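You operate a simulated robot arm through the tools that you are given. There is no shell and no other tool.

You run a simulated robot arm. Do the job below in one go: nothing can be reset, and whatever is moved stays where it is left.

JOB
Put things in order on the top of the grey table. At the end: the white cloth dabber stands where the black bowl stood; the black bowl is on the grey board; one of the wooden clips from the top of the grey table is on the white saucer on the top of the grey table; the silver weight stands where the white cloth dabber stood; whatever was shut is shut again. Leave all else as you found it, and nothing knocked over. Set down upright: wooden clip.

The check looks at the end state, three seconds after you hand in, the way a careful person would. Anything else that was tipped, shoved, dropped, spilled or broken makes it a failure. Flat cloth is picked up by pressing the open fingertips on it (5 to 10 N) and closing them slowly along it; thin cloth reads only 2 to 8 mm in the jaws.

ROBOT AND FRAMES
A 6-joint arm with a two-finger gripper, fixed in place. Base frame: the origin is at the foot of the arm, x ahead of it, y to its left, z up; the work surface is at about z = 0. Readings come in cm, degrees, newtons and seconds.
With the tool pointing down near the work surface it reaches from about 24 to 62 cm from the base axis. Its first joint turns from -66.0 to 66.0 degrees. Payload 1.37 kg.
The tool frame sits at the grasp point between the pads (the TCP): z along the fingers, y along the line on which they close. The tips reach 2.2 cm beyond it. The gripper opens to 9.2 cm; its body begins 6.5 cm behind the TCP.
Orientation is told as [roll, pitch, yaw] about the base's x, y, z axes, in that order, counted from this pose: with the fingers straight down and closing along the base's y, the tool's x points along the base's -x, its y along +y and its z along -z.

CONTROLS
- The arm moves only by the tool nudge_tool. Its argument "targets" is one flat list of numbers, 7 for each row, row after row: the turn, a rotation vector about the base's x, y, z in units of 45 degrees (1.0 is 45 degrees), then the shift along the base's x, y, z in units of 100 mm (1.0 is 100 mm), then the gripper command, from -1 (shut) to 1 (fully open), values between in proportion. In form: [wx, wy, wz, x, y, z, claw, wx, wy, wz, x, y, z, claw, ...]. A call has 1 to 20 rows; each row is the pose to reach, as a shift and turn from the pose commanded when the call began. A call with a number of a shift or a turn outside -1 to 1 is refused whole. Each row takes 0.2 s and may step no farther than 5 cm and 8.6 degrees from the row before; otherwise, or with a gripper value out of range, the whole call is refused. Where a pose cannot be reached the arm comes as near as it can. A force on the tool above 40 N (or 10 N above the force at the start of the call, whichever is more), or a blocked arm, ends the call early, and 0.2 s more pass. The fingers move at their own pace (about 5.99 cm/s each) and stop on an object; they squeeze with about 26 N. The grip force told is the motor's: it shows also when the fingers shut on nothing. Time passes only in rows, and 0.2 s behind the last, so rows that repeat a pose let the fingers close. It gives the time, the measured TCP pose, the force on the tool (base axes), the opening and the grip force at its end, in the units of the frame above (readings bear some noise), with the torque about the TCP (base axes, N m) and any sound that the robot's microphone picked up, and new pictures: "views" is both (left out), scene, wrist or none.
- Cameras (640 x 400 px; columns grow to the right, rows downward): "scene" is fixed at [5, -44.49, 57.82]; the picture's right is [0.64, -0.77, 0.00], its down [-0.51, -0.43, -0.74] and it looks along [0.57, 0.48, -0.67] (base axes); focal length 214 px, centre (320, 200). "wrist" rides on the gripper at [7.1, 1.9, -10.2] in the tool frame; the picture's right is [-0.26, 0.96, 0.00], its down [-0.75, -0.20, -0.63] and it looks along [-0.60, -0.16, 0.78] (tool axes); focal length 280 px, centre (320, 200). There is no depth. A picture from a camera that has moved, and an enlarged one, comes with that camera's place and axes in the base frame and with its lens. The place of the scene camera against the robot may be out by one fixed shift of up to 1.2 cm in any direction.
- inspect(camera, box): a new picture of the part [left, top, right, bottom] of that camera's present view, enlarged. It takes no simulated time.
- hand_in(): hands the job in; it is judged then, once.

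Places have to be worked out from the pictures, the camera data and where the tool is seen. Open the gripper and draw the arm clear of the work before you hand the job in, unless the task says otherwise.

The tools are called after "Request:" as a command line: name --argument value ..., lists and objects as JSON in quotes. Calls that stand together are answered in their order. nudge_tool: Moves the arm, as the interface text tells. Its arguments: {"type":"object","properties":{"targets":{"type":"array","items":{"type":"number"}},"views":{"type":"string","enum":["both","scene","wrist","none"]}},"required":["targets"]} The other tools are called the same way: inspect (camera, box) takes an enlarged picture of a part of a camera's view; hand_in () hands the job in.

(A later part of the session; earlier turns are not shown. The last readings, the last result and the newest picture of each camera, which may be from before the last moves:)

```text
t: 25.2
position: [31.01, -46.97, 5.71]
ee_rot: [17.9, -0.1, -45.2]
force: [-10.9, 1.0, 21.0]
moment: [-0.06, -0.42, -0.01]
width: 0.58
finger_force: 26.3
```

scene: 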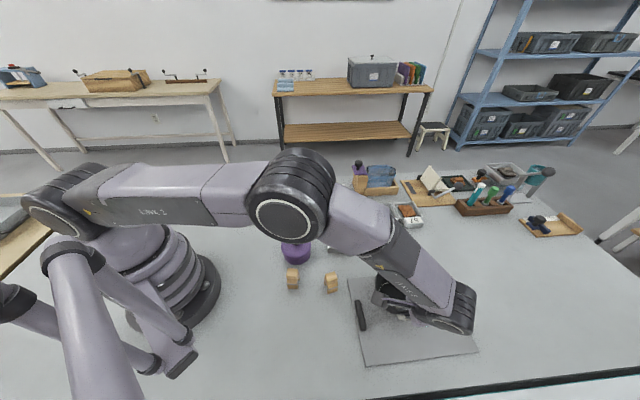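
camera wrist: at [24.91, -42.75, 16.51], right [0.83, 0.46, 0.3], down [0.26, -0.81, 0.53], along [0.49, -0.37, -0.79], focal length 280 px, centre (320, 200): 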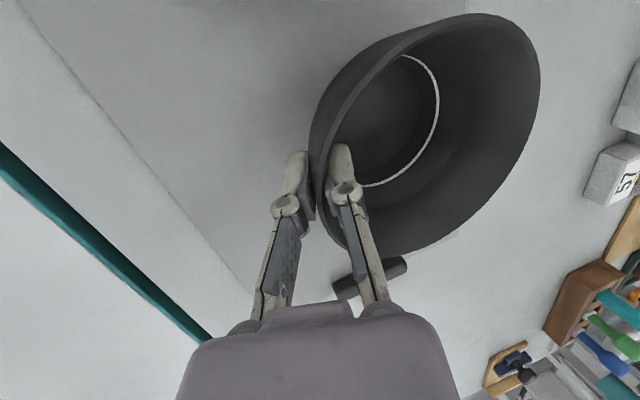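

The bowl touched down at about z 5.75 and the force is now 21 N. I'll ease up slightly, open the fingers part way and check.

Request:
nudge_tool --targets '[0, 0, 0, 0, 0, 0.015, -1, 0, 0, 0, 0, 0, 0.015, -0.7, 0, 0, 0, 0, 0, 0.015, -0.4, 0, 0, 0, 0, 0, 0.015, -0.1, 0, 0, 0, 0, 0, 0.015, -0.1]' --views "both"

Request:
inspect --camera "scene" --box '[340, 230, 480, 330]'

```text
t: 26.4
position: [31.0, -46.97, 5.7]
ee_rot: [18.0, 0.0, -45.1]
force: [-0.3, -0.2, -0.2]
moment: [-0.01, -0.01, 0.0]
width: 4.16
finger_force: 0.0
camera wrist: at [25.0, -42.83, 16.01], right [0.83, 0.46, 0.3], down [0.26, -0.81, 0.53], along [0.49, -0.37, -0.79], focal length 280 px, centre (320, 200)
```

scene: 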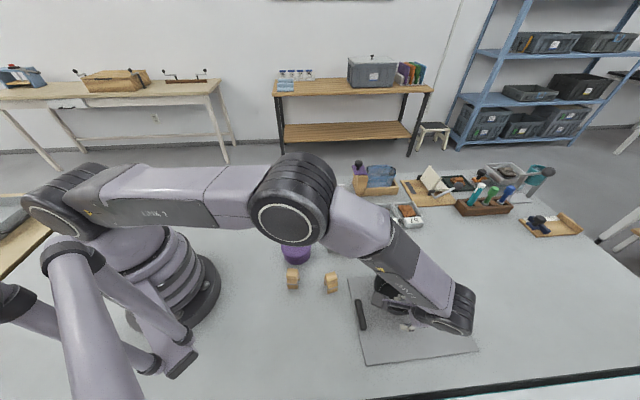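
wrist: 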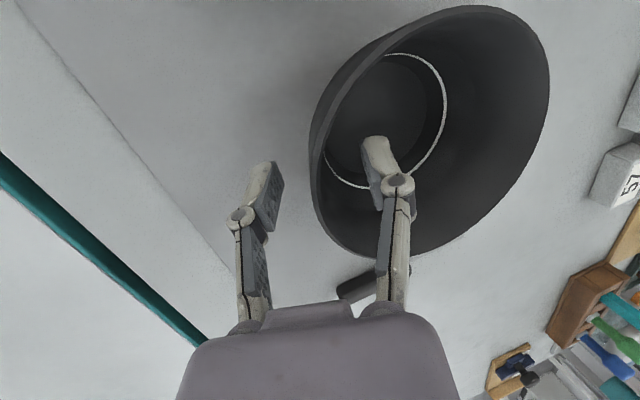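

```text
4.00 times, centred on (410, 280) of scene
camera zoom: at [5.0, -44.49, 57.82], right [0.64, -0.77, 0.0], down [-0.51, -0.43, -0.74], along [0.57, 0.48, -0.67], focal length 858 px, centre (-40, -120)
```

zoom: 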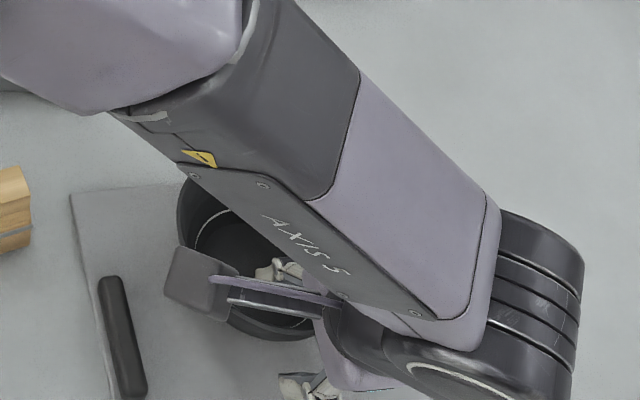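

The bowl sits on the board, released and level. I'll withdraw straight up along the tool axis.

Request:
nudge_tool --targets '[0, 0, 0, -0.02, -0.02, 0.15, -0.1, 0, 0, 0, -0.05, -0.05, 0.35, -0.1, 0, 0, 0, -0.09, -0.09, 0.6, -0.1, 0, 0, 0, -0.09, -0.09, 0.95, -0.1, 0, 0, 0, -0.09, -0.09, 0.95, -0.1]' --views "both"

Request:
inspect --camera "scene" --box '[340, 230, 480, 330]'

```text
t: 27.6
position: [30.1, -47.89, 15.64]
ee_rot: [17.8, 0.0, -45.2]
force: [-0.3, 0.2, -0.5]
moment: [0.03, 0.03, 0.01]
width: 4.11
finger_force: 0.2
camera wrist: at [24.09, -43.76, 25.7], right [0.84, 0.46, 0.3], down [0.26, -0.81, 0.53], along [0.49, -0.37, -0.79], focal length 280 px, centre (320, 200)
```

scene: 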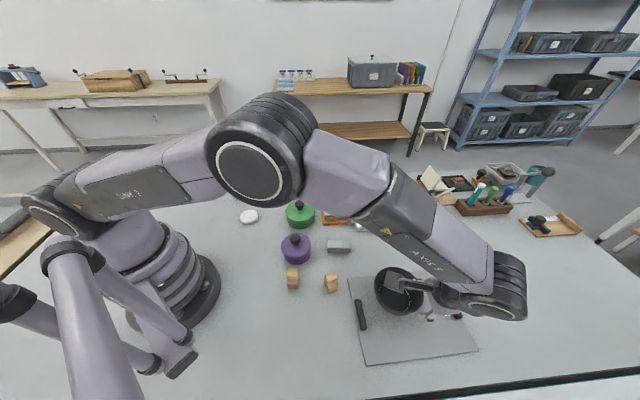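
wrist: 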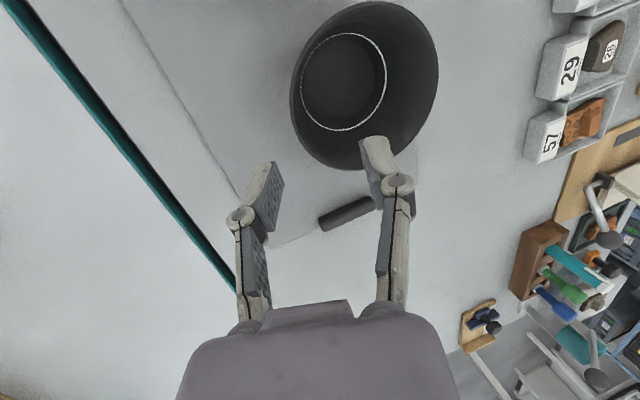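

```text
4.00 times, centred on (410, 280) of scene
camera zoom: at [5.0, -44.49, 57.82], right [0.64, -0.77, 0.0], down [-0.51, -0.43, -0.74], along [0.57, 0.48, -0.67], focal length 858 px, centre (-40, -120)
```

zoom: 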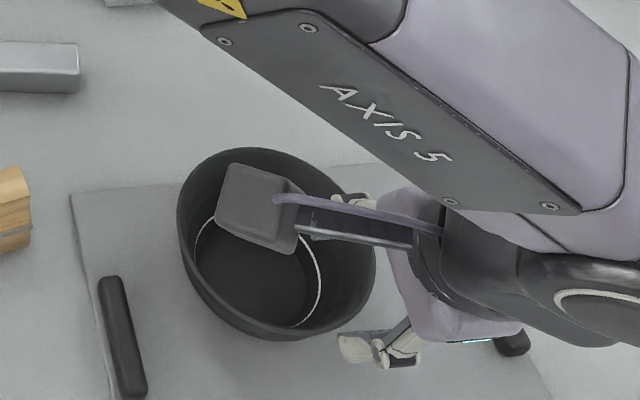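

The bowl stands on the board between the handles. Now I rise, undo the tilt and head back, surveying the clips and the silver weight on the way.

Request:
nudge_tool --targets '[-0.07, 0.07, 0, 0, 0.1, 0.3, 0, -0.14, 0.14, 0, 0, 0.3, 0.5, 0, -0.21, 0.21, 0, 0, 0.55, 0.7, 0.5, -0.283, 0.283, 0, 0, 0.8, 0.9, 1, -0.283, 0.283, 0, 0, 1, 0.9, 1, -0.283, 0.283, 0, 0, 1, 0.9, 1]' --views "wrist"

Request:
nudge_tool --targets '[0, 0, 0.18, -0.05, 0.2, 0, 1, 0, 0, 0.36, -0.1, 0.45, 0, 1, 0, 0, 0.54, -0.1, 0.7, 0, 1, 0, 0, 0.72, -0.1, 1, 0, 1, 0, 0, 0.9, -0.1, 1, 0, 1, 0, 0, 1, -0.1, 1, 0, 1, 0, 0, 1, -0.1, 1, 0, 1]' --views "both"

```text
t: 29.0
position: [29.99, -37.68, 24.35]
ee_rot: [-0.1, -0.1, -45.1]
force: [0.8, -0.8, -0.2]
moment: [-0.03, 0.0, 0.01]
width: 9.22
finger_force: 0.0
camera wrist: at [26.42, -31.31, 34.45], right [0.87, 0.5, 0.0], down [0.39, -0.68, 0.63], along [0.31, -0.54, -0.78], focal length 280 px, centre (320, 200)
```

wrist: 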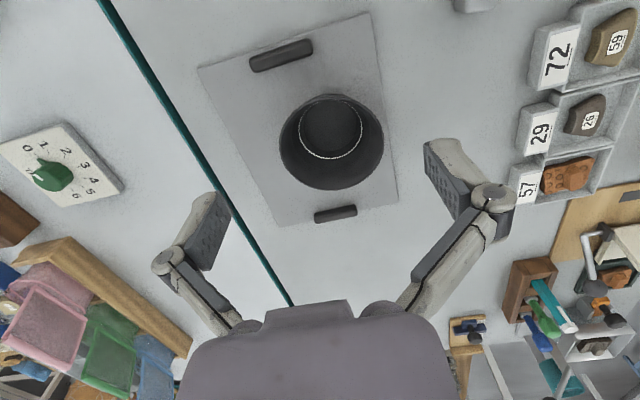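

```text
t: 30.6
position: [29.05, -27.69, 24.3]
ee_rot: [0.0, 0.0, 0.0]
force: [-0.4, 0.0, -0.4]
moment: [-0.02, -0.01, 0.0]
width: 9.19
finger_force: 0.0
camera wrist: at [21.95, -25.79, 34.49], right [0.26, 0.97, 0.0], down [0.75, -0.2, 0.63], along [0.6, -0.16, -0.78], focal length 280 px, centre (320, 200)
```

scene: 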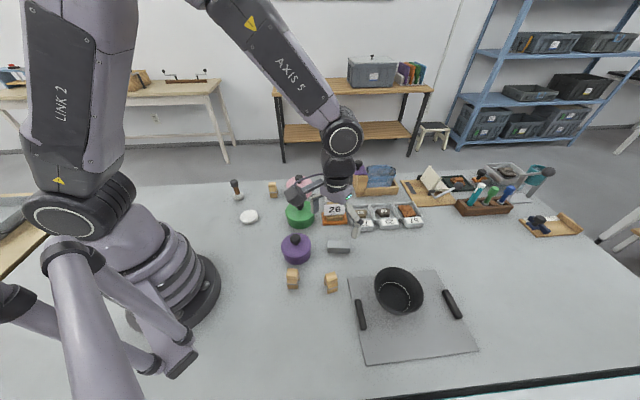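
wrist: 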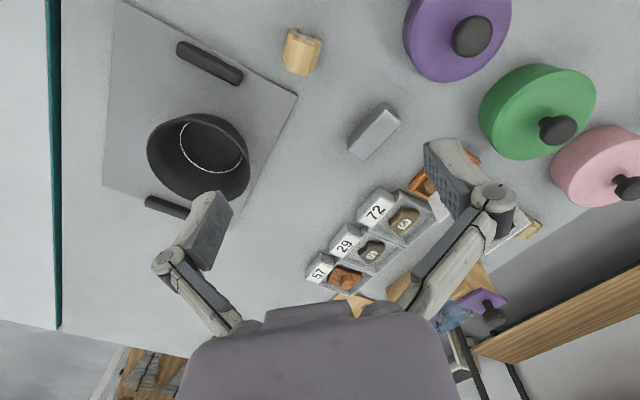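

The bowl is good. I'll enlarge the silver block and nearby clip to check what they are and measure them.

Request:
inspect --camera "wrist" --box '[260, 20, 420, 170]'

Request:
inspect --camera "scene" --box '[310, 230, 370, 300]'

Request:
inspect --camera "scene" --box '[270, 225, 350, 300]'

```text
2.67 times, centred on (340, 95) of wrist
camera zoom: at [21.95, -25.79, 34.49], right [0.26, 0.97, 0.0], down [0.75, -0.2, 0.63], along [0.6, -0.16, -0.78], focal length 748 px, centre (267, 480)
```

zoom: 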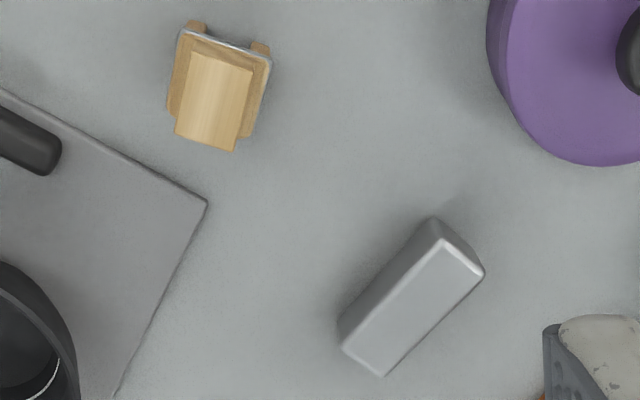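

```text
5.71 times, centred on (340, 265) of scene
camera zoom: at [5.0, -44.49, 57.82], right [0.64, -0.77, 0.0], down [-0.51, -0.43, -0.74], along [0.57, 0.48, -0.67], focal length 1226 px, centre (206, -171)
```

zoom: 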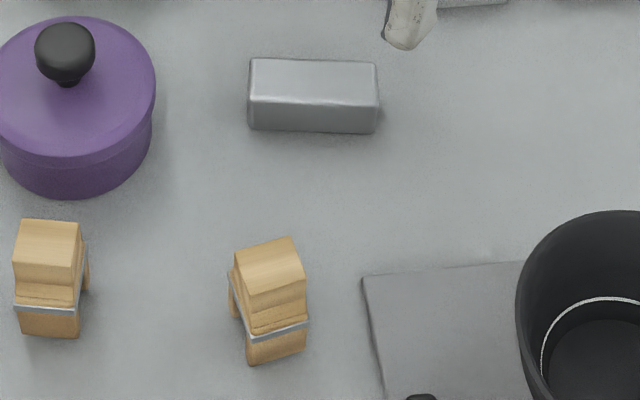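

```text
5.33 times, centred on (310, 262) of scene
camera zoom: at [5.0, -44.49, 57.82], right [0.64, -0.77, 0.0], down [-0.51, -0.43, -0.74], along [0.57, 0.48, -0.67], focal length 1144 px, centre (373, -133)
```

zoom: 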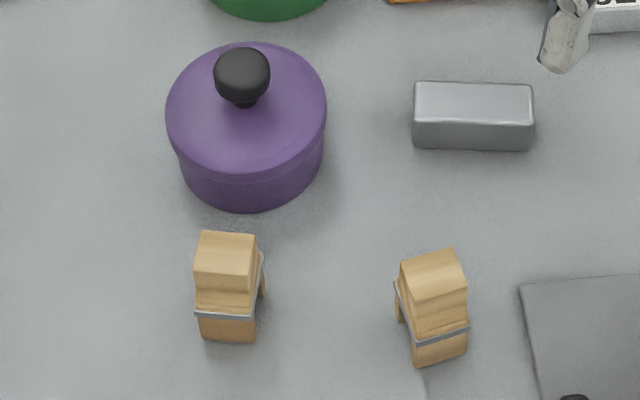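

The silver weight is a bar of about 6.6 × 2.7 × 2.5 cm centred at (38.6, −23.4), with its long axis at about −52°. Next is the dabber, so I'm sweeping over to it at safe height.

Request:
nudge_tool --targets '[0, 0, 0, 0.1, 0.3, 0, 1, 0, 0, 0, 0.2, 0.6, 0, 1, 0, 0, 0, 0.3, 1, 0, 1]' --views "none"

Request:
nudge_tool --targets '[0, 0, 0, 0.05, 0.33, 0, 1, 0, 0, 0, 0.1, 0.66, 0, 1, 0, 0, 0, 0.15, 1, 0, 1]' --views "none"

Request:
nudge_tool --targets '[0, 0, 0.18, 0, 0.2, 0, 1, 0, 0, 0.36, 0, 0.45, 0, 1, 0, 0, 0.54, 0, 0.7, 0, 1, 0, 0, 0.72, 0, 1, 0, 1]' --views "none"

Request:
nudge_tool --targets '[0, 0, 0.09, -0.03, 0.33, 0, 1, 0, 0, 0.18, -0.06, 0.66, 0, 1, 0, 0, 0.28, -0.1, 1, 0, 1, 0, 0, 0.28, -0.1, 1, 0, 1]' --views "both"

```text
t: 31.4
position: [32.05, -17.81, 24.13]
ee_rot: [0.0, -0.1, -0.1]
force: [0.7, -0.3, 0.0]
moment: [-0.01, -0.02, 0.0]
width: 9.18
finger_force: 0.1
```

```text
t: 32.2
position: [33.41, -8.02, 24.16]
ee_rot: [0.0, -0.1, 0.0]
force: [-0.4, 0.1, -0.7]
moment: [-0.02, -0.03, -0.01]
width: 9.19
finger_force: 0.1
```

```text
t: 33.2
position: [33.55, 2.31, 24.29]
ee_rot: [0.0, 0.0, 32.5]
force: [-1.1, 0.0, 0.7]
moment: [0.03, -0.01, 0.02]
width: 9.19
finger_force: 0.0
```

```text
t: 34.2
position: [32.37, 12.38, 24.38]
ee_rot: [0.1, 0.0, 44.9]
force: [-0.4, -1.1, 0.2]
moment: [0.03, 0.0, 0.01]
width: 9.19
finger_force: 0.1
camera wrist: at [25.99, 8.73, 34.56], right [-0.5, 0.87, 0.0], down [0.68, 0.39, 0.63], along [0.54, 0.31, -0.78], focal length 280 px, centre (320, 200)
```

scene: 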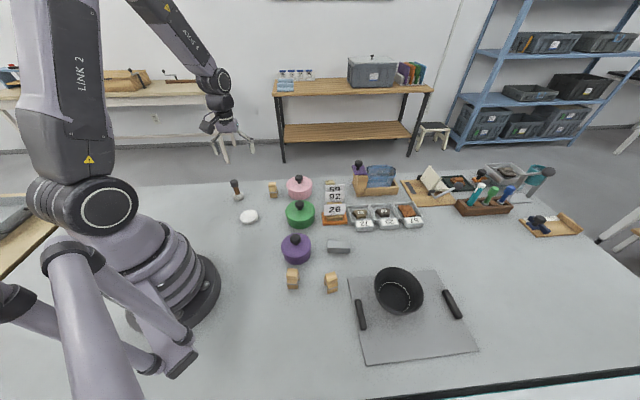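
wrist: 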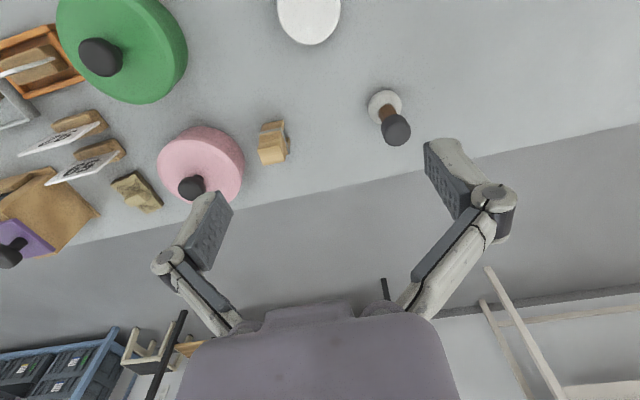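

The dabber is in view. I'll move directly above it with the tips still about 5 cm clear, and measure again.

Request:
nudge_tool --targets '[0, 0, 0, 0.02, 0.3, -0.2, 1, 0, 0, 0, 0.04, 0.6, -0.45, 1, 0, 0, 0, 0.04, 0.9, -0.75, 1, 0, 0, 0, 0.04, 0.9, -0.75, 1]' --views "both"

Request:
inspect --camera "wrist" --box '[240, 40, 400, 160]'

Request:
inspect --camera "scene" --box '[195, 130, 285, 220]'

```text
t: 35.2
position: [32.86, 21.23, 16.68]
ee_rot: [0.1, 0.0, 44.9]
force: [-0.5, 0.1, 0.0]
moment: [-0.02, 0.01, -0.01]
width: 9.19
finger_force: 0.0
camera wrist: at [26.51, 17.69, 26.85], right [-0.5, 0.87, 0.0], down [0.68, 0.39, 0.63], along [0.54, 0.31, -0.78], focal length 280 px, centre (320, 200)
```

scene: 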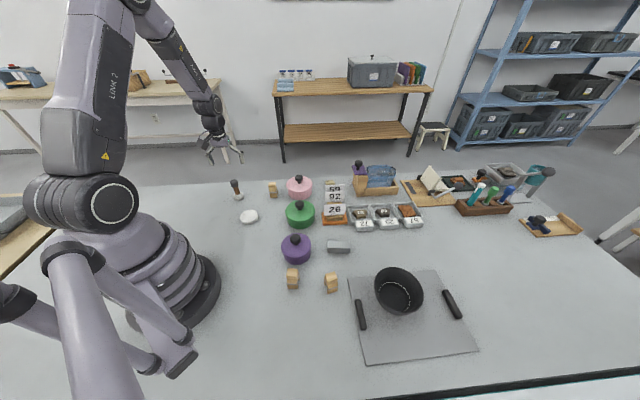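
wrist: 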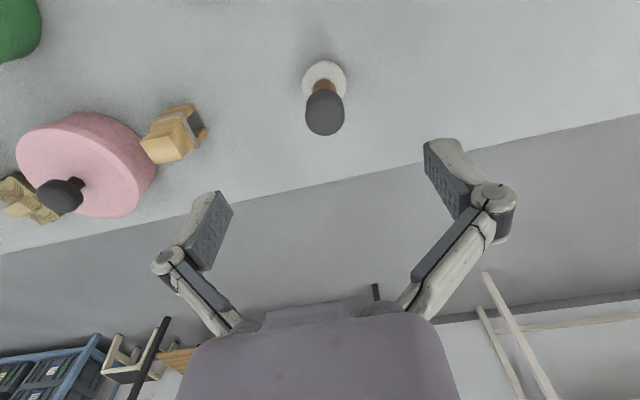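

```text
3.33 times, centred on (320, 100) of wrist
camera zoom: at [26.51, 17.69, 26.85], right [-0.5, 0.87, 0.0], down [0.68, 0.39, 0.63], along [0.54, 0.31, -0.78], focal length 935 px, centre (320, 533)
```

zoom: 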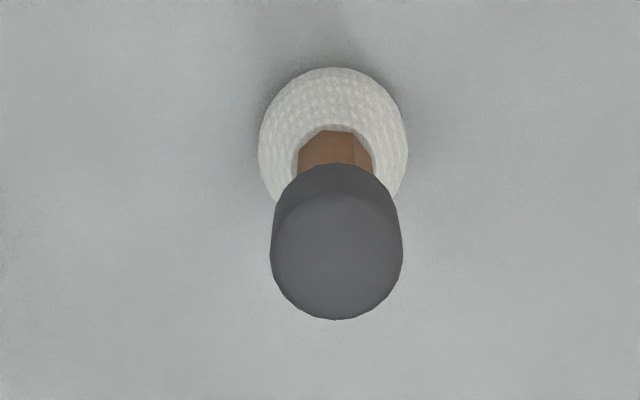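

```text
4.44 times, centred on (240, 175) of scene
camera zoom: at [5.0, -44.49, 57.82], right [0.64, -0.77, 0.0], down [-0.51, -0.43, -0.74], along [0.57, 0.48, -0.67], focal length 953 px, centre (676, 311)
```

zoom: 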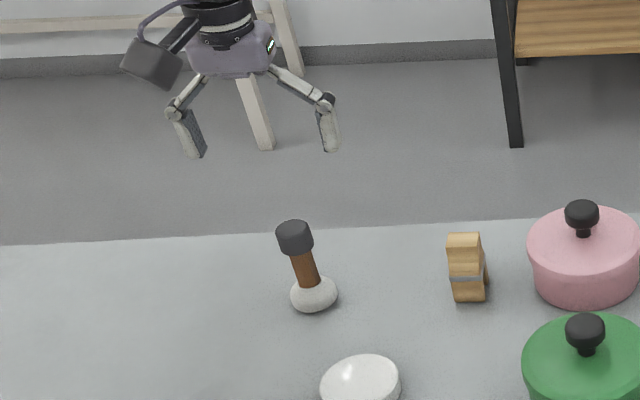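

The dabber's axis is at about (32.7, 21.4), within 3 mm of the tool axis, and its knob top is at z ≈ 8.8. I'll descend around the knob.

Request:
nudge_tool --targets '[0, 0, 0, -0.018, 0.018, -0.15, 1, 0, 0, 0, -0.018, 0.018, -0.35, 1, 0, 0, 0, -0.018, 0.018, -0.55, 1, 0, 0, 0, -0.018, 0.018, -0.75, 1, 0, 0, 0, -0.018, 0.018, -0.93, 1, 0, 0, 0, -0.018, 0.018, -0.93, 1]' --views "both"

Request:
inspect --camera "scene" --box '[195, 130, 285, 220]'

```text
t: 36.6
position: [32.76, 21.35, 7.4]
ee_rot: [0.0, -0.2, 44.9]
force: [-0.5, 0.4, -0.6]
moment: [0.01, 0.02, 0.0]
width: 9.19
finger_force: 0.0
camera wrist: at [26.31, 17.75, 17.57], right [-0.5, 0.87, 0.0], down [0.68, 0.39, 0.63], along [0.54, 0.31, -0.78], focal length 280 px, centre (320, 200)
```

scene: 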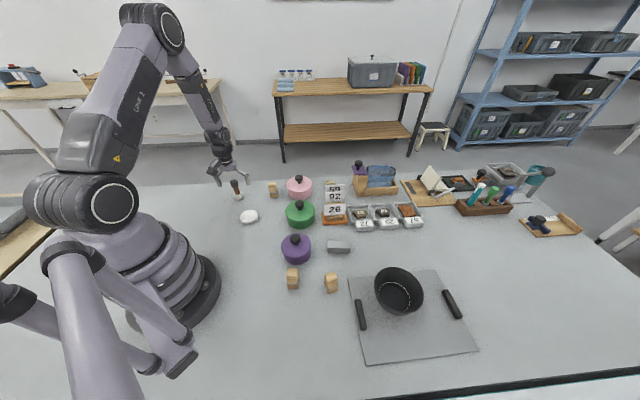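
wrist: 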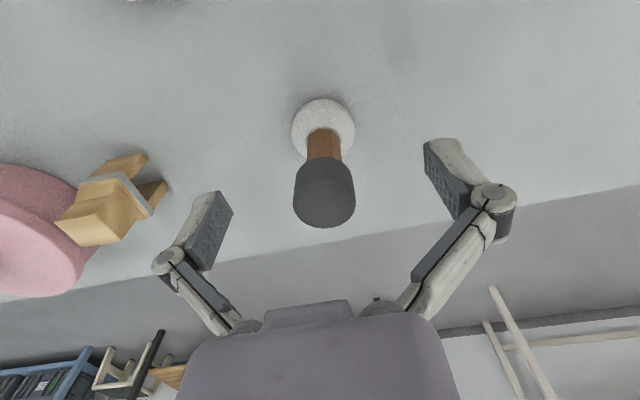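

```text
4.44 times, centred on (240, 175) of scene
camera zoom: at [5.0, -44.49, 57.82], right [0.64, -0.77, 0.0], down [-0.51, -0.43, -0.74], along [0.57, 0.48, -0.67], focal length 953 px, centre (676, 311)
```

zoom: 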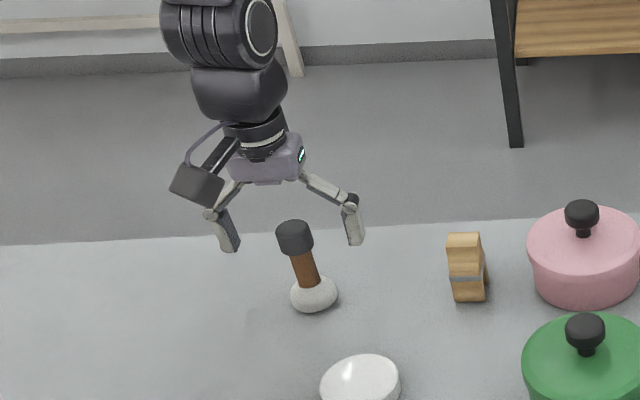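

The knob is centred between the pads. I'll close on it.

Request:
nudge_tool --targets '[0, 0, 0, 0, 0, 0, 0.5, 0, 0, 0, 0, 0, 0, 0, 0, 0, 0, 0, 0, 0, -0.3, 0, 0, 0, 0, 0, 0, -0.5, 0, 0, 0, 0, 0, 0, -0.8, 0, 0, 0, 0, 0, 0, -1, 0, 0, 0, 0, 0, 0, -1]' --views "wrist"

```text
t: 38.2
position: [32.73, 21.42, 7.39]
ee_rot: [0.0, -0.1, 44.9]
force: [-0.8, 0.5, 2.0]
moment: [0.02, -0.01, 0.03]
width: 2.61
finger_force: 26.7
camera wrist: at [26.3, 17.74, 17.6], right [-0.5, 0.87, 0.0], down [0.68, 0.39, 0.63], along [0.54, 0.31, -0.78], focal length 280 px, centre (320, 200)
```

wrist: 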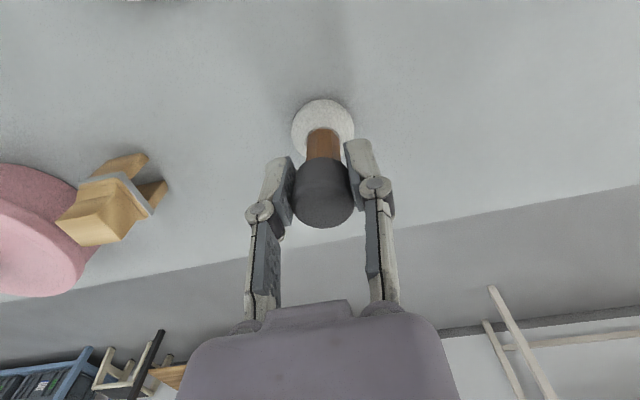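

The knob is gripped at 2.6 cm. I'll lift it 5 cm and carry it upright to where the bowl stood.

Request:
nudge_tool --targets '[0, 0, 0, 0, 0, 0.1, -1, 0, 0, 0, 0, 0, 0.25, -1, 0, 0, 0, 0, 0, 0.45, -1, 0, 0, 0, -0.2, 0.08, 0.55, -1, 0, 0, 0, -0.45, 0.18, 0.55, -1, 0, 0, 0, -0.7, 0.28, 0.55, -1, 0, 0, 0, -0.7, 0.28, 0.55, -1]' --views "both"

Request:
inspect --camera "scene" --box '[160, 120, 270, 220]'

```text
t: 39.8
position: [25.72, 23.99, 12.87]
ee_rot: [0.0, 0.0, 44.9]
force: [-0.3, 0.2, -0.1]
moment: [0.05, 0.01, -0.01]
width: 2.59
finger_force: 26.6
camera wrist: at [19.26, 20.4, 23.08], right [-0.5, 0.87, 0.0], down [0.68, 0.39, 0.63], along [0.54, 0.31, -0.78], focal length 280 px, centre (320, 200)
```

scene: 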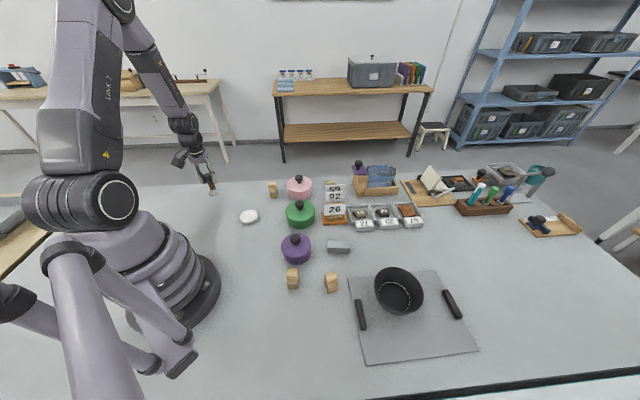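
wrist: 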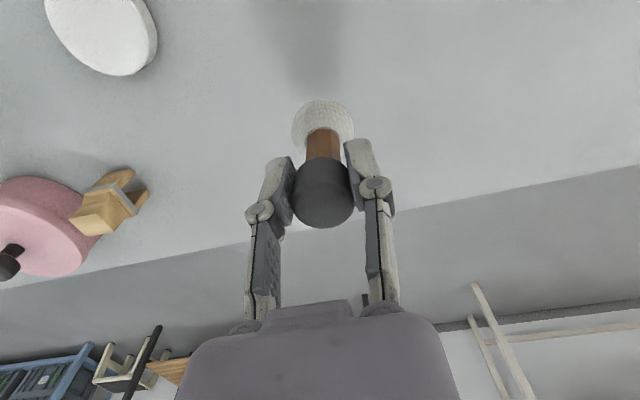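

```text
4.00 times, centred on (215, 170) of scene
camera zoom: at [5.0, -44.49, 57.82], right [0.64, -0.77, 0.0], down [-0.51, -0.43, -0.74], along [0.57, 0.48, -0.67], focal length 858 px, centre (740, 320)
```

zoom: 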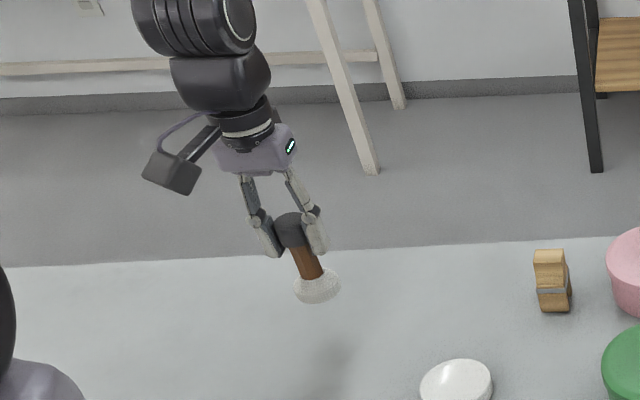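

It hangs straight and hasn't slipped. I'll move over the bowl's former place at (18.9, 27.0) and come down close to the table.

Request:
nudge_tool --targets '[0, 0, 0, -0.25, 0.1, 0, -1, 0, 0, 0, -0.5, 0.2, 0, -1, 0, 0, 0, -0.682, 0.3, 0, -1, 0, 0, 0, -0.682, 0.3, -0.15, -1, 0, 0, 0, -0.682, 0.3, -0.3, -1, 0, 0, 0, -0.682, 0.3, -0.45, -1, 0, 0, 0, -0.682, 0.3, -0.45, -1]' --views "both"

Request:
inspect --camera "scene" --box '[150, 140, 250, 230]'

```text
t: 41.4
position: [18.93, 27.1, 8.43]
ee_rot: [0.0, 0.0, 44.9]
force: [-0.3, 0.7, -1.0]
moment: [0.01, -0.04, -0.02]
width: 2.61
finger_force: 26.1
camera wrist: at [12.46, 23.43, 18.6], right [-0.5, 0.87, 0.0], down [0.68, 0.39, 0.63], along [0.54, 0.31, -0.78], focal length 280 px, centre (320, 200)
```

scene: 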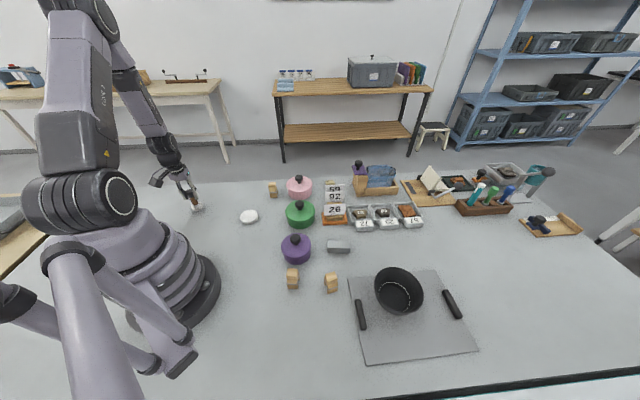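
wrist: 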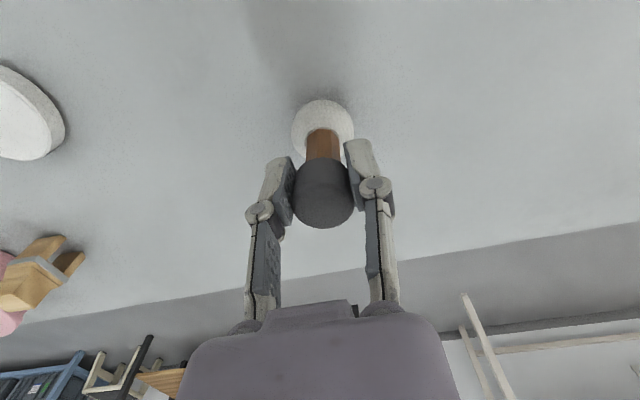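

```text
4.44 times, centred on (200, 185) of scene
camera zoom: at [5.0, -44.49, 57.82], right [0.64, -0.77, 0.0], down [-0.51, -0.43, -0.74], along [0.57, 0.48, -0.67], focal length 953 px, centre (853, 267)
```

zoom: 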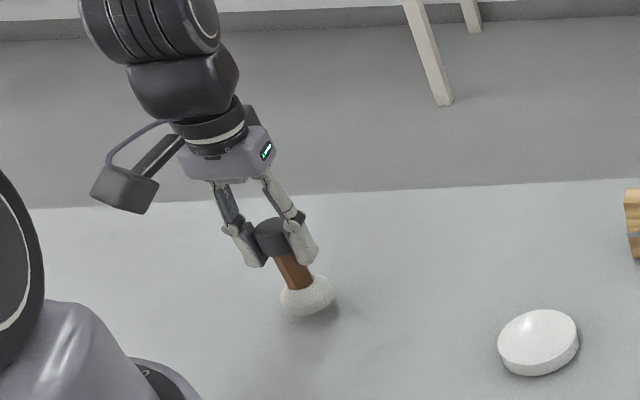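

The dabber is over the right spot, about 1 cm up. I'll lower in small steps until it touches.

Request:
nudge_tool --targets '[0, 0, 0, 0, -0.005, -0.03, -1, 0, 0, 0, 0, -0.005, -0.06, -1, 0, 0, 0, 0, -0.005, -0.085, -1, 0, 0, 0, 0, -0.005, -0.085, -1]' --views "none"

Request:
nudge_tool --targets '[0, 0, 0, 0, 0, -0.01, -1, 0, 0, 0, 0, 0, -0.015, -1, 0, 0, 0, 0, 0, -0.015, -1]' --views "none"

```text
t: 42.4
position: [18.84, 27.01, 7.56]
ee_rot: [0.0, -0.2, 44.9]
force: [-0.8, -1.0, -0.9]
moment: [-0.01, 0.03, -0.04]
width: 2.61
finger_force: 25.6
```

```text
t: 43.2
position: [18.74, 27.26, 7.49]
ee_rot: [0.1, 0.0, 45.0]
force: [-2.6, -0.4, 9.8]
moment: [-0.04, 0.13, 0.0]
width: 2.6
finger_force: 25.7
```

It has touched down (about 10 N). I'll release slowly and check that it stands.

Request:
nudge_tool --targets '[0, 0, 0, 0, 0, 0.005, -0.6, 0, 0, 0, 0, 0, 0.005, -0.4, 0, 0, 0, 0, 0, 0.005, -0.2, 0, 0, 0, 0, 0, 0.005, 0.2, 0, 0, 0, 0, 0, 0.005, 0.6, 0, 0, 0, 0, 0, 0.005, 0.6]' --views "both"

Request:
inspect --camera "scene" --box '[150, 140, 250, 230]'

```text
t: 44.6
position: [18.86, 27.08, 7.38]
ee_rot: [0.0, 0.0, 45.0]
force: [0.7, -0.5, 0.1]
moment: [0.0, -0.01, -0.02]
width: 7.37
finger_force: 0.1
camera wrist: at [12.41, 23.46, 17.65], right [-0.5, 0.87, 0.0], down [0.68, 0.39, 0.63], along [0.54, 0.31, -0.78], focal length 280 px, centre (320, 200)
```

scene: 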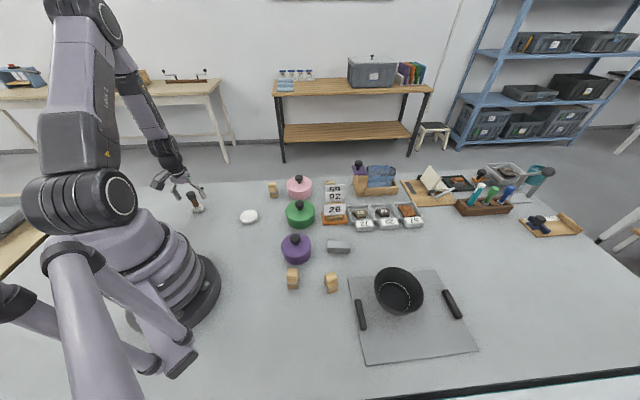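
wrist: 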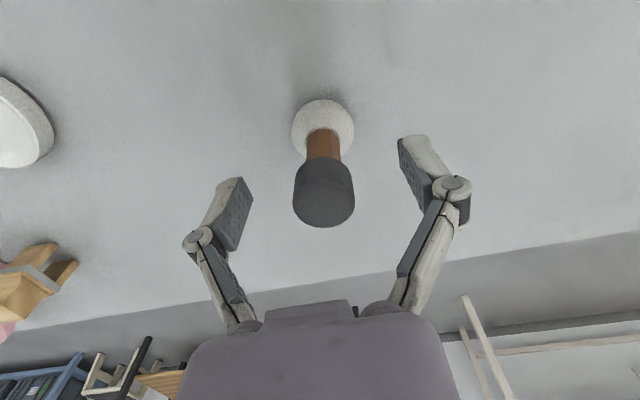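

```text
4.44 times, centred on (200, 185) of scene
camera zoom: at [5.0, -44.49, 57.82], right [0.64, -0.77, 0.0], down [-0.51, -0.43, -0.74], along [0.57, 0.48, -0.67], focal length 953 px, centre (853, 267)
```

zoom: 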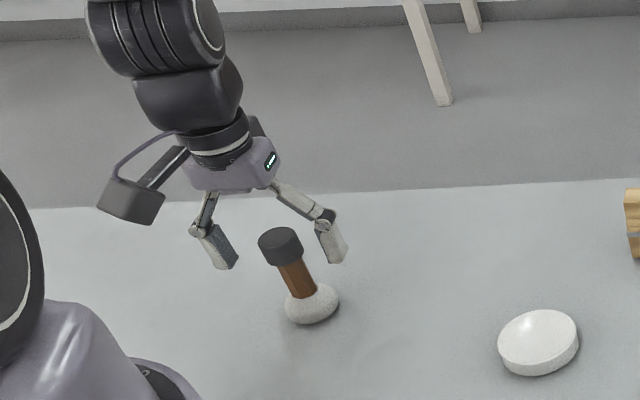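

The dabber stands on its own at the bowl's old place. I'll rise straight up and travel to the silver weight.

Request:
nudge_tool --targets '[0, 0, 0, 0, 0, 0.1, 1, 0, 0, 0, 0, 0, 0.3, 1, 0, 0, 0, 0, 0, 0.6, 1, 0, 0, 0, 0.1, -0.1, 0.9, 1, 0, 0, 0, 0.4, -0.3, 1, 1, 0, 0, 0, 0.7, -0.6, 1, 1, 0, 0, 0, 1, -0.9, 1, 1]' --views "none"

Request:
nudge_tool --targets '[0, 0, -0.18, 0.1, -0.25, 0.15, 1, 0, 0, -0.36, 0.2, -0.5, 0.3, 1, 0, 0, -0.54, 0.3, -0.75, 0.4, 1, 0, 0, -0.72, 0.4, -1, 0.5, 1]' --views "none"

Request:
nudge_tool --targets '[0, 0, -0.18, 0.05, -0.25, 0, 1, 0, 0, -0.36, 0.1, -0.5, 0, 1, 0, 0, -0.54, 0.1, -0.75, 0, 1, 0, 0, -0.72, 0.15, -1, 0, 1]' --views "none"

Request:
nudge_tool --targets '[0, 0, -0.18, 0.05, -0.25, 0, 1, 0, 0, -0.36, 0.05, -0.5, 0, 1, 0, 0, -0.54, 0.1, -0.75, 0, 0.6, 0, 0, -0.71, 0.1, -1, 0, 0.3, 0, 0, -0.71, 0.1, -1, 0, 0.3]' --views "both"

```text
t: 46.2
position: [28.83, 18.05, 17.61]
ee_rot: [0.0, 0.1, 44.9]
force: [0.0, -0.1, -0.7]
moment: [0.04, 0.02, -0.01]
width: 9.2
finger_force: 0.1
```

```text
t: 47.2
position: [32.98, 7.95, 22.54]
ee_rot: [0.0, 0.1, 12.4]
force: [0.8, -0.3, 0.1]
moment: [-0.02, 0.0, -0.02]
width: 9.19
finger_force: 0.1
```

```text
t: 48.2
position: [34.46, -1.99, 22.46]
ee_rot: [0.0, 0.0, -19.9]
force: [0.8, -0.3, -0.5]
moment: [-0.02, 0.01, -0.02]
width: 9.19
finger_force: 0.1
```

```text
t: 49.4
position: [35.21, -11.98, 22.43]
ee_rot: [0.0, 0.0, -51.9]
force: [-0.2, 0.9, -0.2]
moment: [0.01, 0.01, 0.03]
width: 5.98
finger_force: 0.1
camera wrist: at [32.3, -5.28, 32.62], right [0.92, 0.39, 0.0], down [0.3, -0.72, 0.63], along [0.24, -0.58, -0.78], focal length 280 px, centre (320, 200)
```

scene: 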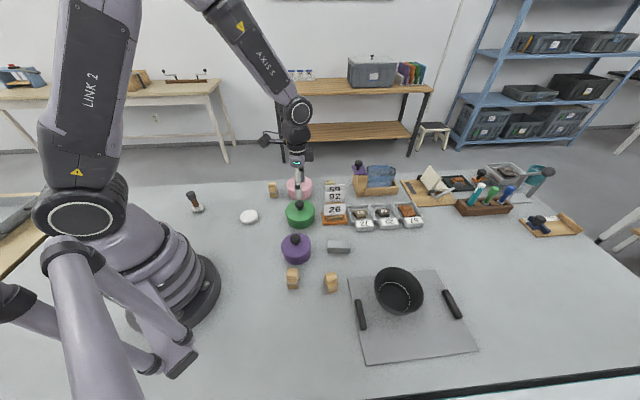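
wrist: 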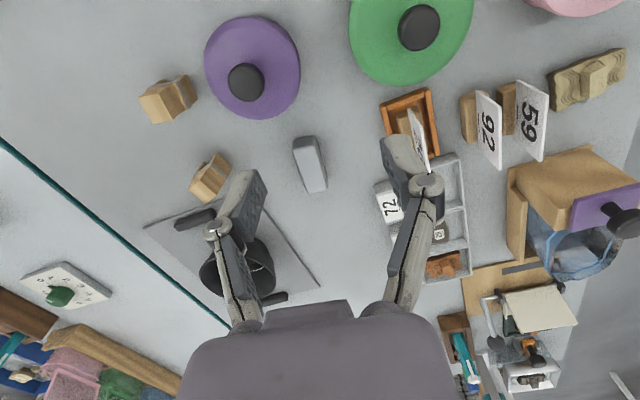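

The wrist view shows the weight ahead, lined up with the gripper yaw. I'll move over it.

Request:
nudge_tool --targets '[0, 0, 0, 0.1, -0.3, 0, 0.3, 0, 0, 0, 0.2, -0.6, -0.15, 0.3, 0, 0, 0, 0.34, -0.95, -0.35, 0.3, 0, 0, 0, 0.34, -1, -0.6, 0.3, 0, 0, 0, 0.34, -1, -0.8, 0.3, 0, 0, 0, 0.34, -1, -0.8, 0.3]' --views "none"

Request:
nudge_tool --targets '[0, 0, 0, 0, -0.07, 0, 0.3, 0, 0, 0, 0, -0.14, 0, 0.3, 0, 0, 0, 0, -0.14, 0, 0.3]' --views "both"

Request:
inspect --camera "wrist" --box '[220, 20, 420, 170]'

```text
t: 50.8
position: [38.7, -22.18, 14.47]
ee_rot: [-0.1, 0.0, -51.8]
force: [0.1, 0.2, 0.8]
moment: [-0.01, -0.03, -0.02]
width: 5.96
finger_force: 0.1
```

```text
t: 51.6
position: [38.73, -23.42, 14.63]
ee_rot: [0.0, 0.0, -51.9]
force: [-0.3, -0.2, 0.2]
moment: [0.0, -0.01, 0.0]
width: 5.96
finger_force: 0.1
camera wrist: at [35.81, -16.62, 24.65], right [0.92, 0.39, 0.0], down [0.3, -0.72, 0.63], along [0.24, -0.58, -0.78], focal length 280 px, centre (320, 200)
```

scene: 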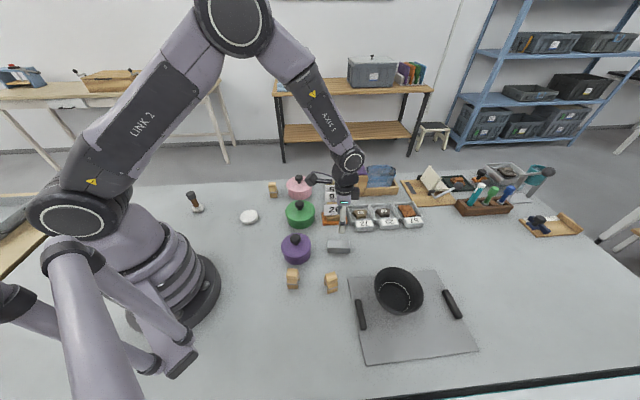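
wrist: 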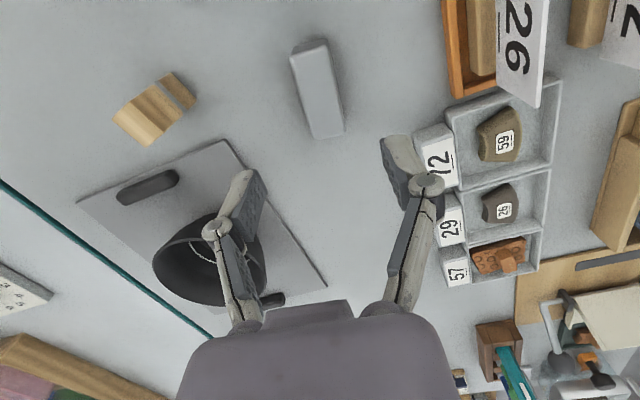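

```text
2.67 times, centred on (320, 95) of wrist
camera zoom: at [35.81, -16.62, 24.65], right [0.92, 0.39, 0.0], down [0.3, -0.72, 0.63], along [0.24, -0.58, -0.78], focal length 748 px, centre (320, 480)
```

zoom: 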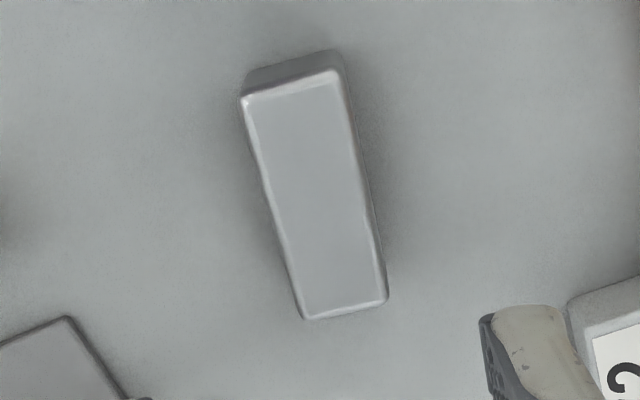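

The weight's centre matches the tool axis, and its long axis needs about 2° more yaw. I'll correct that and descend partway.

Request:
nudge_tool --targets '[0, 0, -0.045, 0, 0, -0.2, 0.3, 0, 0, -0.045, 0, 0, -0.4, 0.3, 0, 0, -0.045, 0, 0, -0.6, 0.3, 0, 0, -0.045, 0, 0, -0.8, 0.3, 0, 0, -0.045, 0, 0, -0.8, 0.3]' --views "both"

Request:
inspect --camera "scene" --box '[290, 180, 400, 270]'

```text
t: 52.8
position: [38.76, -23.26, 6.33]
ee_rot: [0.0, 0.0, -53.8]
force: [0.4, -0.2, -0.6]
moment: [0.02, 0.03, 0.0]
width: 5.98
finger_force: 0.0
camera wrist: at [36.09, -16.42, 16.49], right [0.93, 0.36, 0.0], down [0.28, -0.73, 0.63], along [0.22, -0.58, -0.78], focal length 280 px, centre (320, 200)
```

scene: 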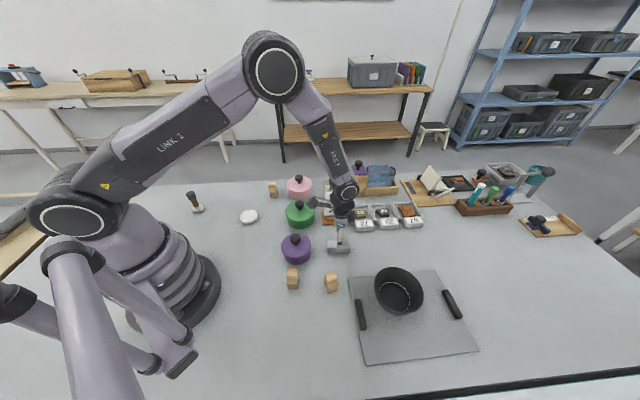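
wrist: 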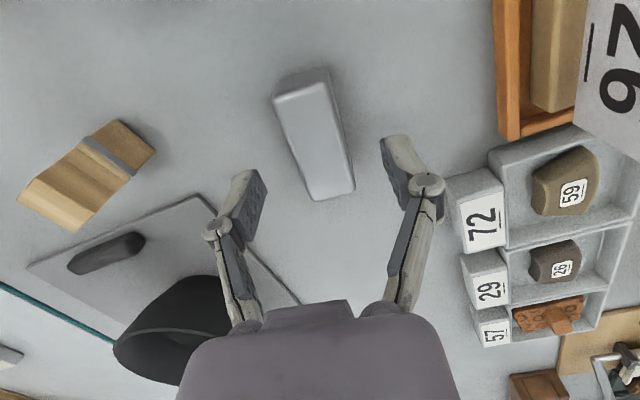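

```text
4.44 times, centred on (345, 225) of scene
camera zoom: at [5.0, -44.49, 57.82], right [0.64, -0.77, 0.0], down [-0.51, -0.43, -0.74], along [0.57, 0.48, -0.67], focal length 953 px, centre (209, 89)
```

zoom: 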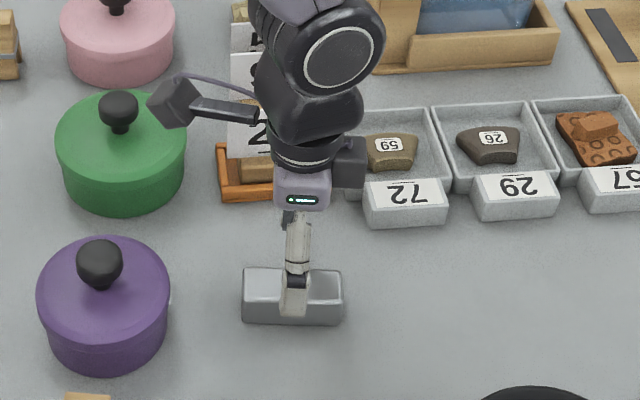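

Alignment is good, with clear space on both sides. I'll descend to grip height (tips about 0.6 cm above the table) and close.

Request:
nudge_tool --targets '[0, 0, 0, 0, 0, -0.12, 0.3, 0, 0, 0, 0, 0, -0.24, 0.3, 0, 0, 0, 0, 0, -0.35, 0.3, 0, 0, 0, 0, 0, -0.35, 0.3]' --views "wrist"

Request:
nudge_tool --targets '[0, 0, 0, 0, 0, 0, 0, 0, 0, 0, 0, 0, 0, -0.25, 0, 0, 0, 0, 0, 0, -0.4, 0, 0, 0, 0, 0, 0, -0.7, 0, 0, 0, 0, 0, 0, -1, 0, 0, 0, 0, 0, 0, -1]' --views "wrist"

```text
t: 53.8
position: [38.73, -23.3, 2.9]
ee_rot: [0.1, 0.0, -53.8]
force: [-0.3, 0.8, 0.3]
moment: [-0.01, -0.03, 0.04]
width: 5.97
finger_force: 0.1
camera wrist: at [36.07, -16.44, 13.14], right [0.93, 0.36, 0.0], down [0.28, -0.73, 0.63], along [0.22, -0.58, -0.78], focal length 280 px, centre (320, 200)
```

wrist: 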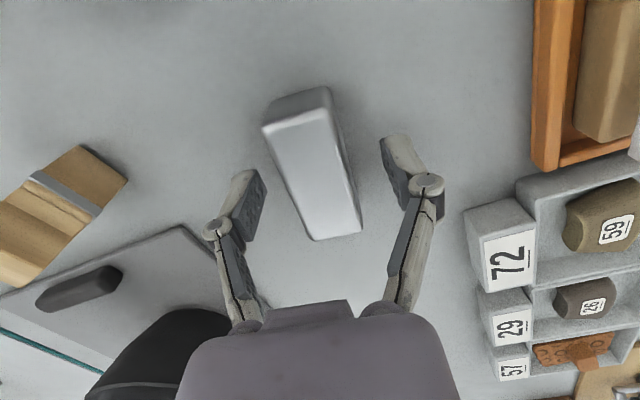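

```text
t: 55.2
position: [38.86, -23.31, 3.0]
ee_rot: [0.1, 0.1, -53.8]
force: [-0.2, -0.6, 1.1]
moment: [-0.01, 0.04, 0.04]
width: 2.96
finger_force: 26.1
camera wrist: at [36.06, -16.44, 13.16], right [0.93, 0.36, 0.0], down [0.28, -0.73, 0.63], along [0.22, -0.58, -0.78], focal length 280 px, centre (320, 200)
```

wrist: 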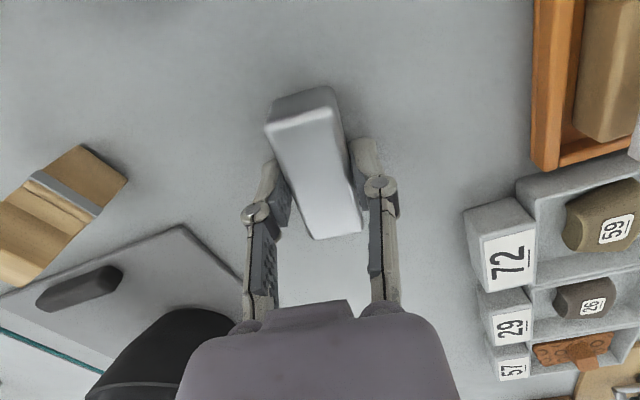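

The weight is gripped (2.96 cm). I'll lift it and carry it across to the dabber's old place.

Request:
nudge_tool --targets '[0, 0, 0, 0, 0, 0.08, -1, 0, 0, 0, 0, 0, 0.25, -1, 0, 0, 0, 0, 0, 0.5, -1, 0, 0, 0, 0, 0, 0.75, -1, 0, 0, 0, 0, 0, 1, -1, 0, 0, 0, 0, 0, 1, -1]' --views "both"

Request:
nudge_tool --targets '[0, 0, 0, 0, 0, 0.3, -1, 0, 0, 0, 0, 0, 0.6, -1, 0, 0, 0.18, -0.1, 0.3, 0.8, -1, 0, 0, 0.36, -0.15, 0.6, 0.9, -1, 0, 0, 0.54, -0.3, 1, 0.9, -1]' --views "none"

```text
t: 56.6
position: [38.83, -23.32, 13.06]
ee_rot: [0.0, 0.0, -53.9]
force: [-0.4, -0.1, -4.1]
moment: [0.0, 0.03, 0.01]
width: 2.98
finger_force: 26.0
camera wrist: at [36.1, -16.33, 23.24], right [0.93, 0.36, 0.0], down [0.28, -0.73, 0.63], along [0.22, -0.58, -0.78], focal length 280 px, centre (320, 200)
```

scene: 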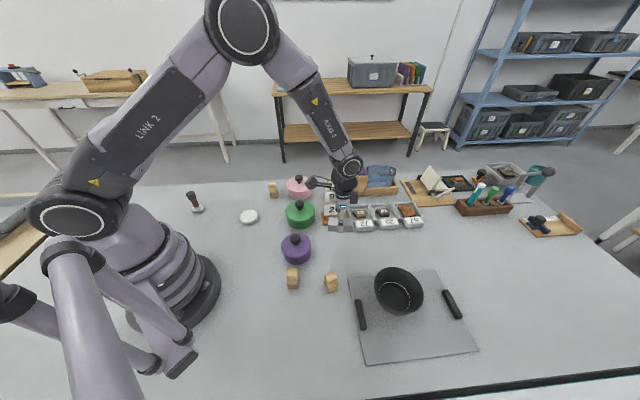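
wrist: 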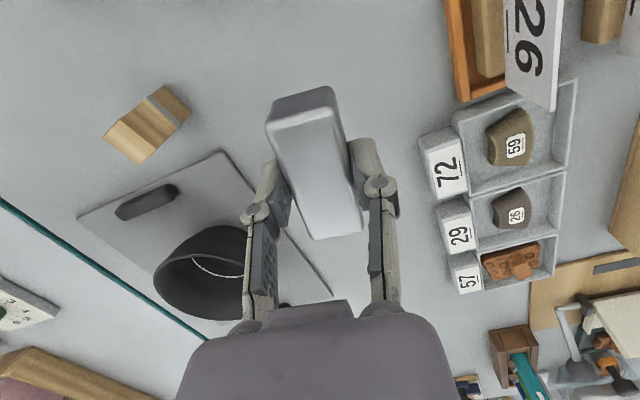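

```text
t: 57.8
position: [35.65, -13.46, 21.94]
ee_rot: [0.1, 0.1, -29.4]
force: [-0.5, -0.1, -2.9]
moment: [0.0, 0.0, -0.01]
width: 2.93
finger_force: 26.4
```

The weight (about 3.5 N) is held firmly. I'll continue the sweep to the dabber's former place at (32.7, 21.4).

Request:
nudge_tool --targets '[0, 0, 0.18, 0, 0.25, 0, -1, 0, 0, 0.36, -0.05, 0.5, 0, -1, 0, 0, 0.54, -0.1, 0.75, 0, -1, 0, 0, 0.69, -0.1, 1, 0, -1]' --views "none"

Request:
nudge_tool --targets '[0, 0, 0.18, 0, 0.25, 0, -1, 0, 0, 0.36, 0, 0.5, 0, -1, 0, 0, 0.54, -0.05, 0.75, 0, -1, 0, 0, 0.69, -0.1, 1, 0, -1]' --views "none"

Request:
nudge_tool --targets '[0, 0, 0, 0, 0.25, 0, -1, 0, 0, 0, -0.03, 0.5, -0.1, -1, 0, 0, 0, -0.06, 0.75, -0.3, -1, 0, 0, 0, -0.09, 1, -0.5, -1, 0, 0, 0, -0.09, 1, -0.5, -1]' --views "both"

```text
t: 58.8
position: [34.76, -3.43, 21.89]
ee_rot: [0.1, 0.0, 1.7]
force: [-0.1, -1.0, -3.8]
moment: [0.02, 0.01, 0.0]
width: 2.94
finger_force: 25.4
```

```text
t: 59.8
position: [34.05, 6.64, 21.91]
ee_rot: [0.1, 0.0, 32.7]
force: [-0.2, 0.3, -3.3]
moment: [0.01, -0.02, 0.01]
width: 2.97
finger_force: 26.6
```

```text
t: 61.0
position: [33.02, 16.81, 17.16]
ee_rot: [0.0, -0.1, 32.6]
force: [-0.2, 0.6, -3.3]
moment: [0.0, 0.01, 0.03]
width: 2.97
finger_force: 25.7
camera wrist: at [25.86, 14.57, 27.31], right [-0.3, 0.95, 0.0], down [0.74, 0.23, 0.63], along [0.6, 0.19, -0.78], focal length 280 px, centre (320, 200)
```

scene: 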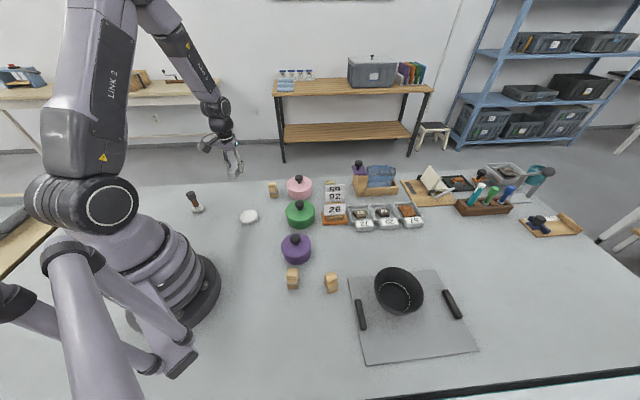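
wrist: 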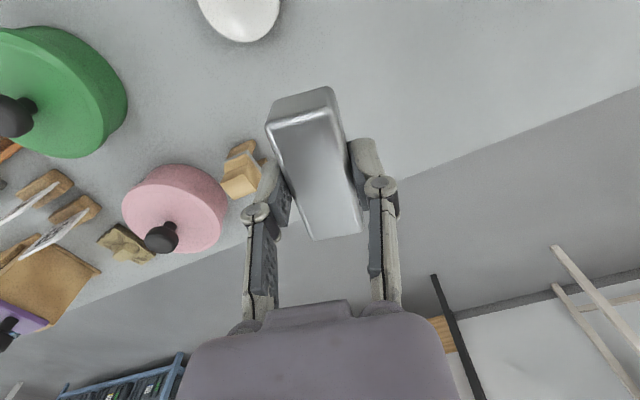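

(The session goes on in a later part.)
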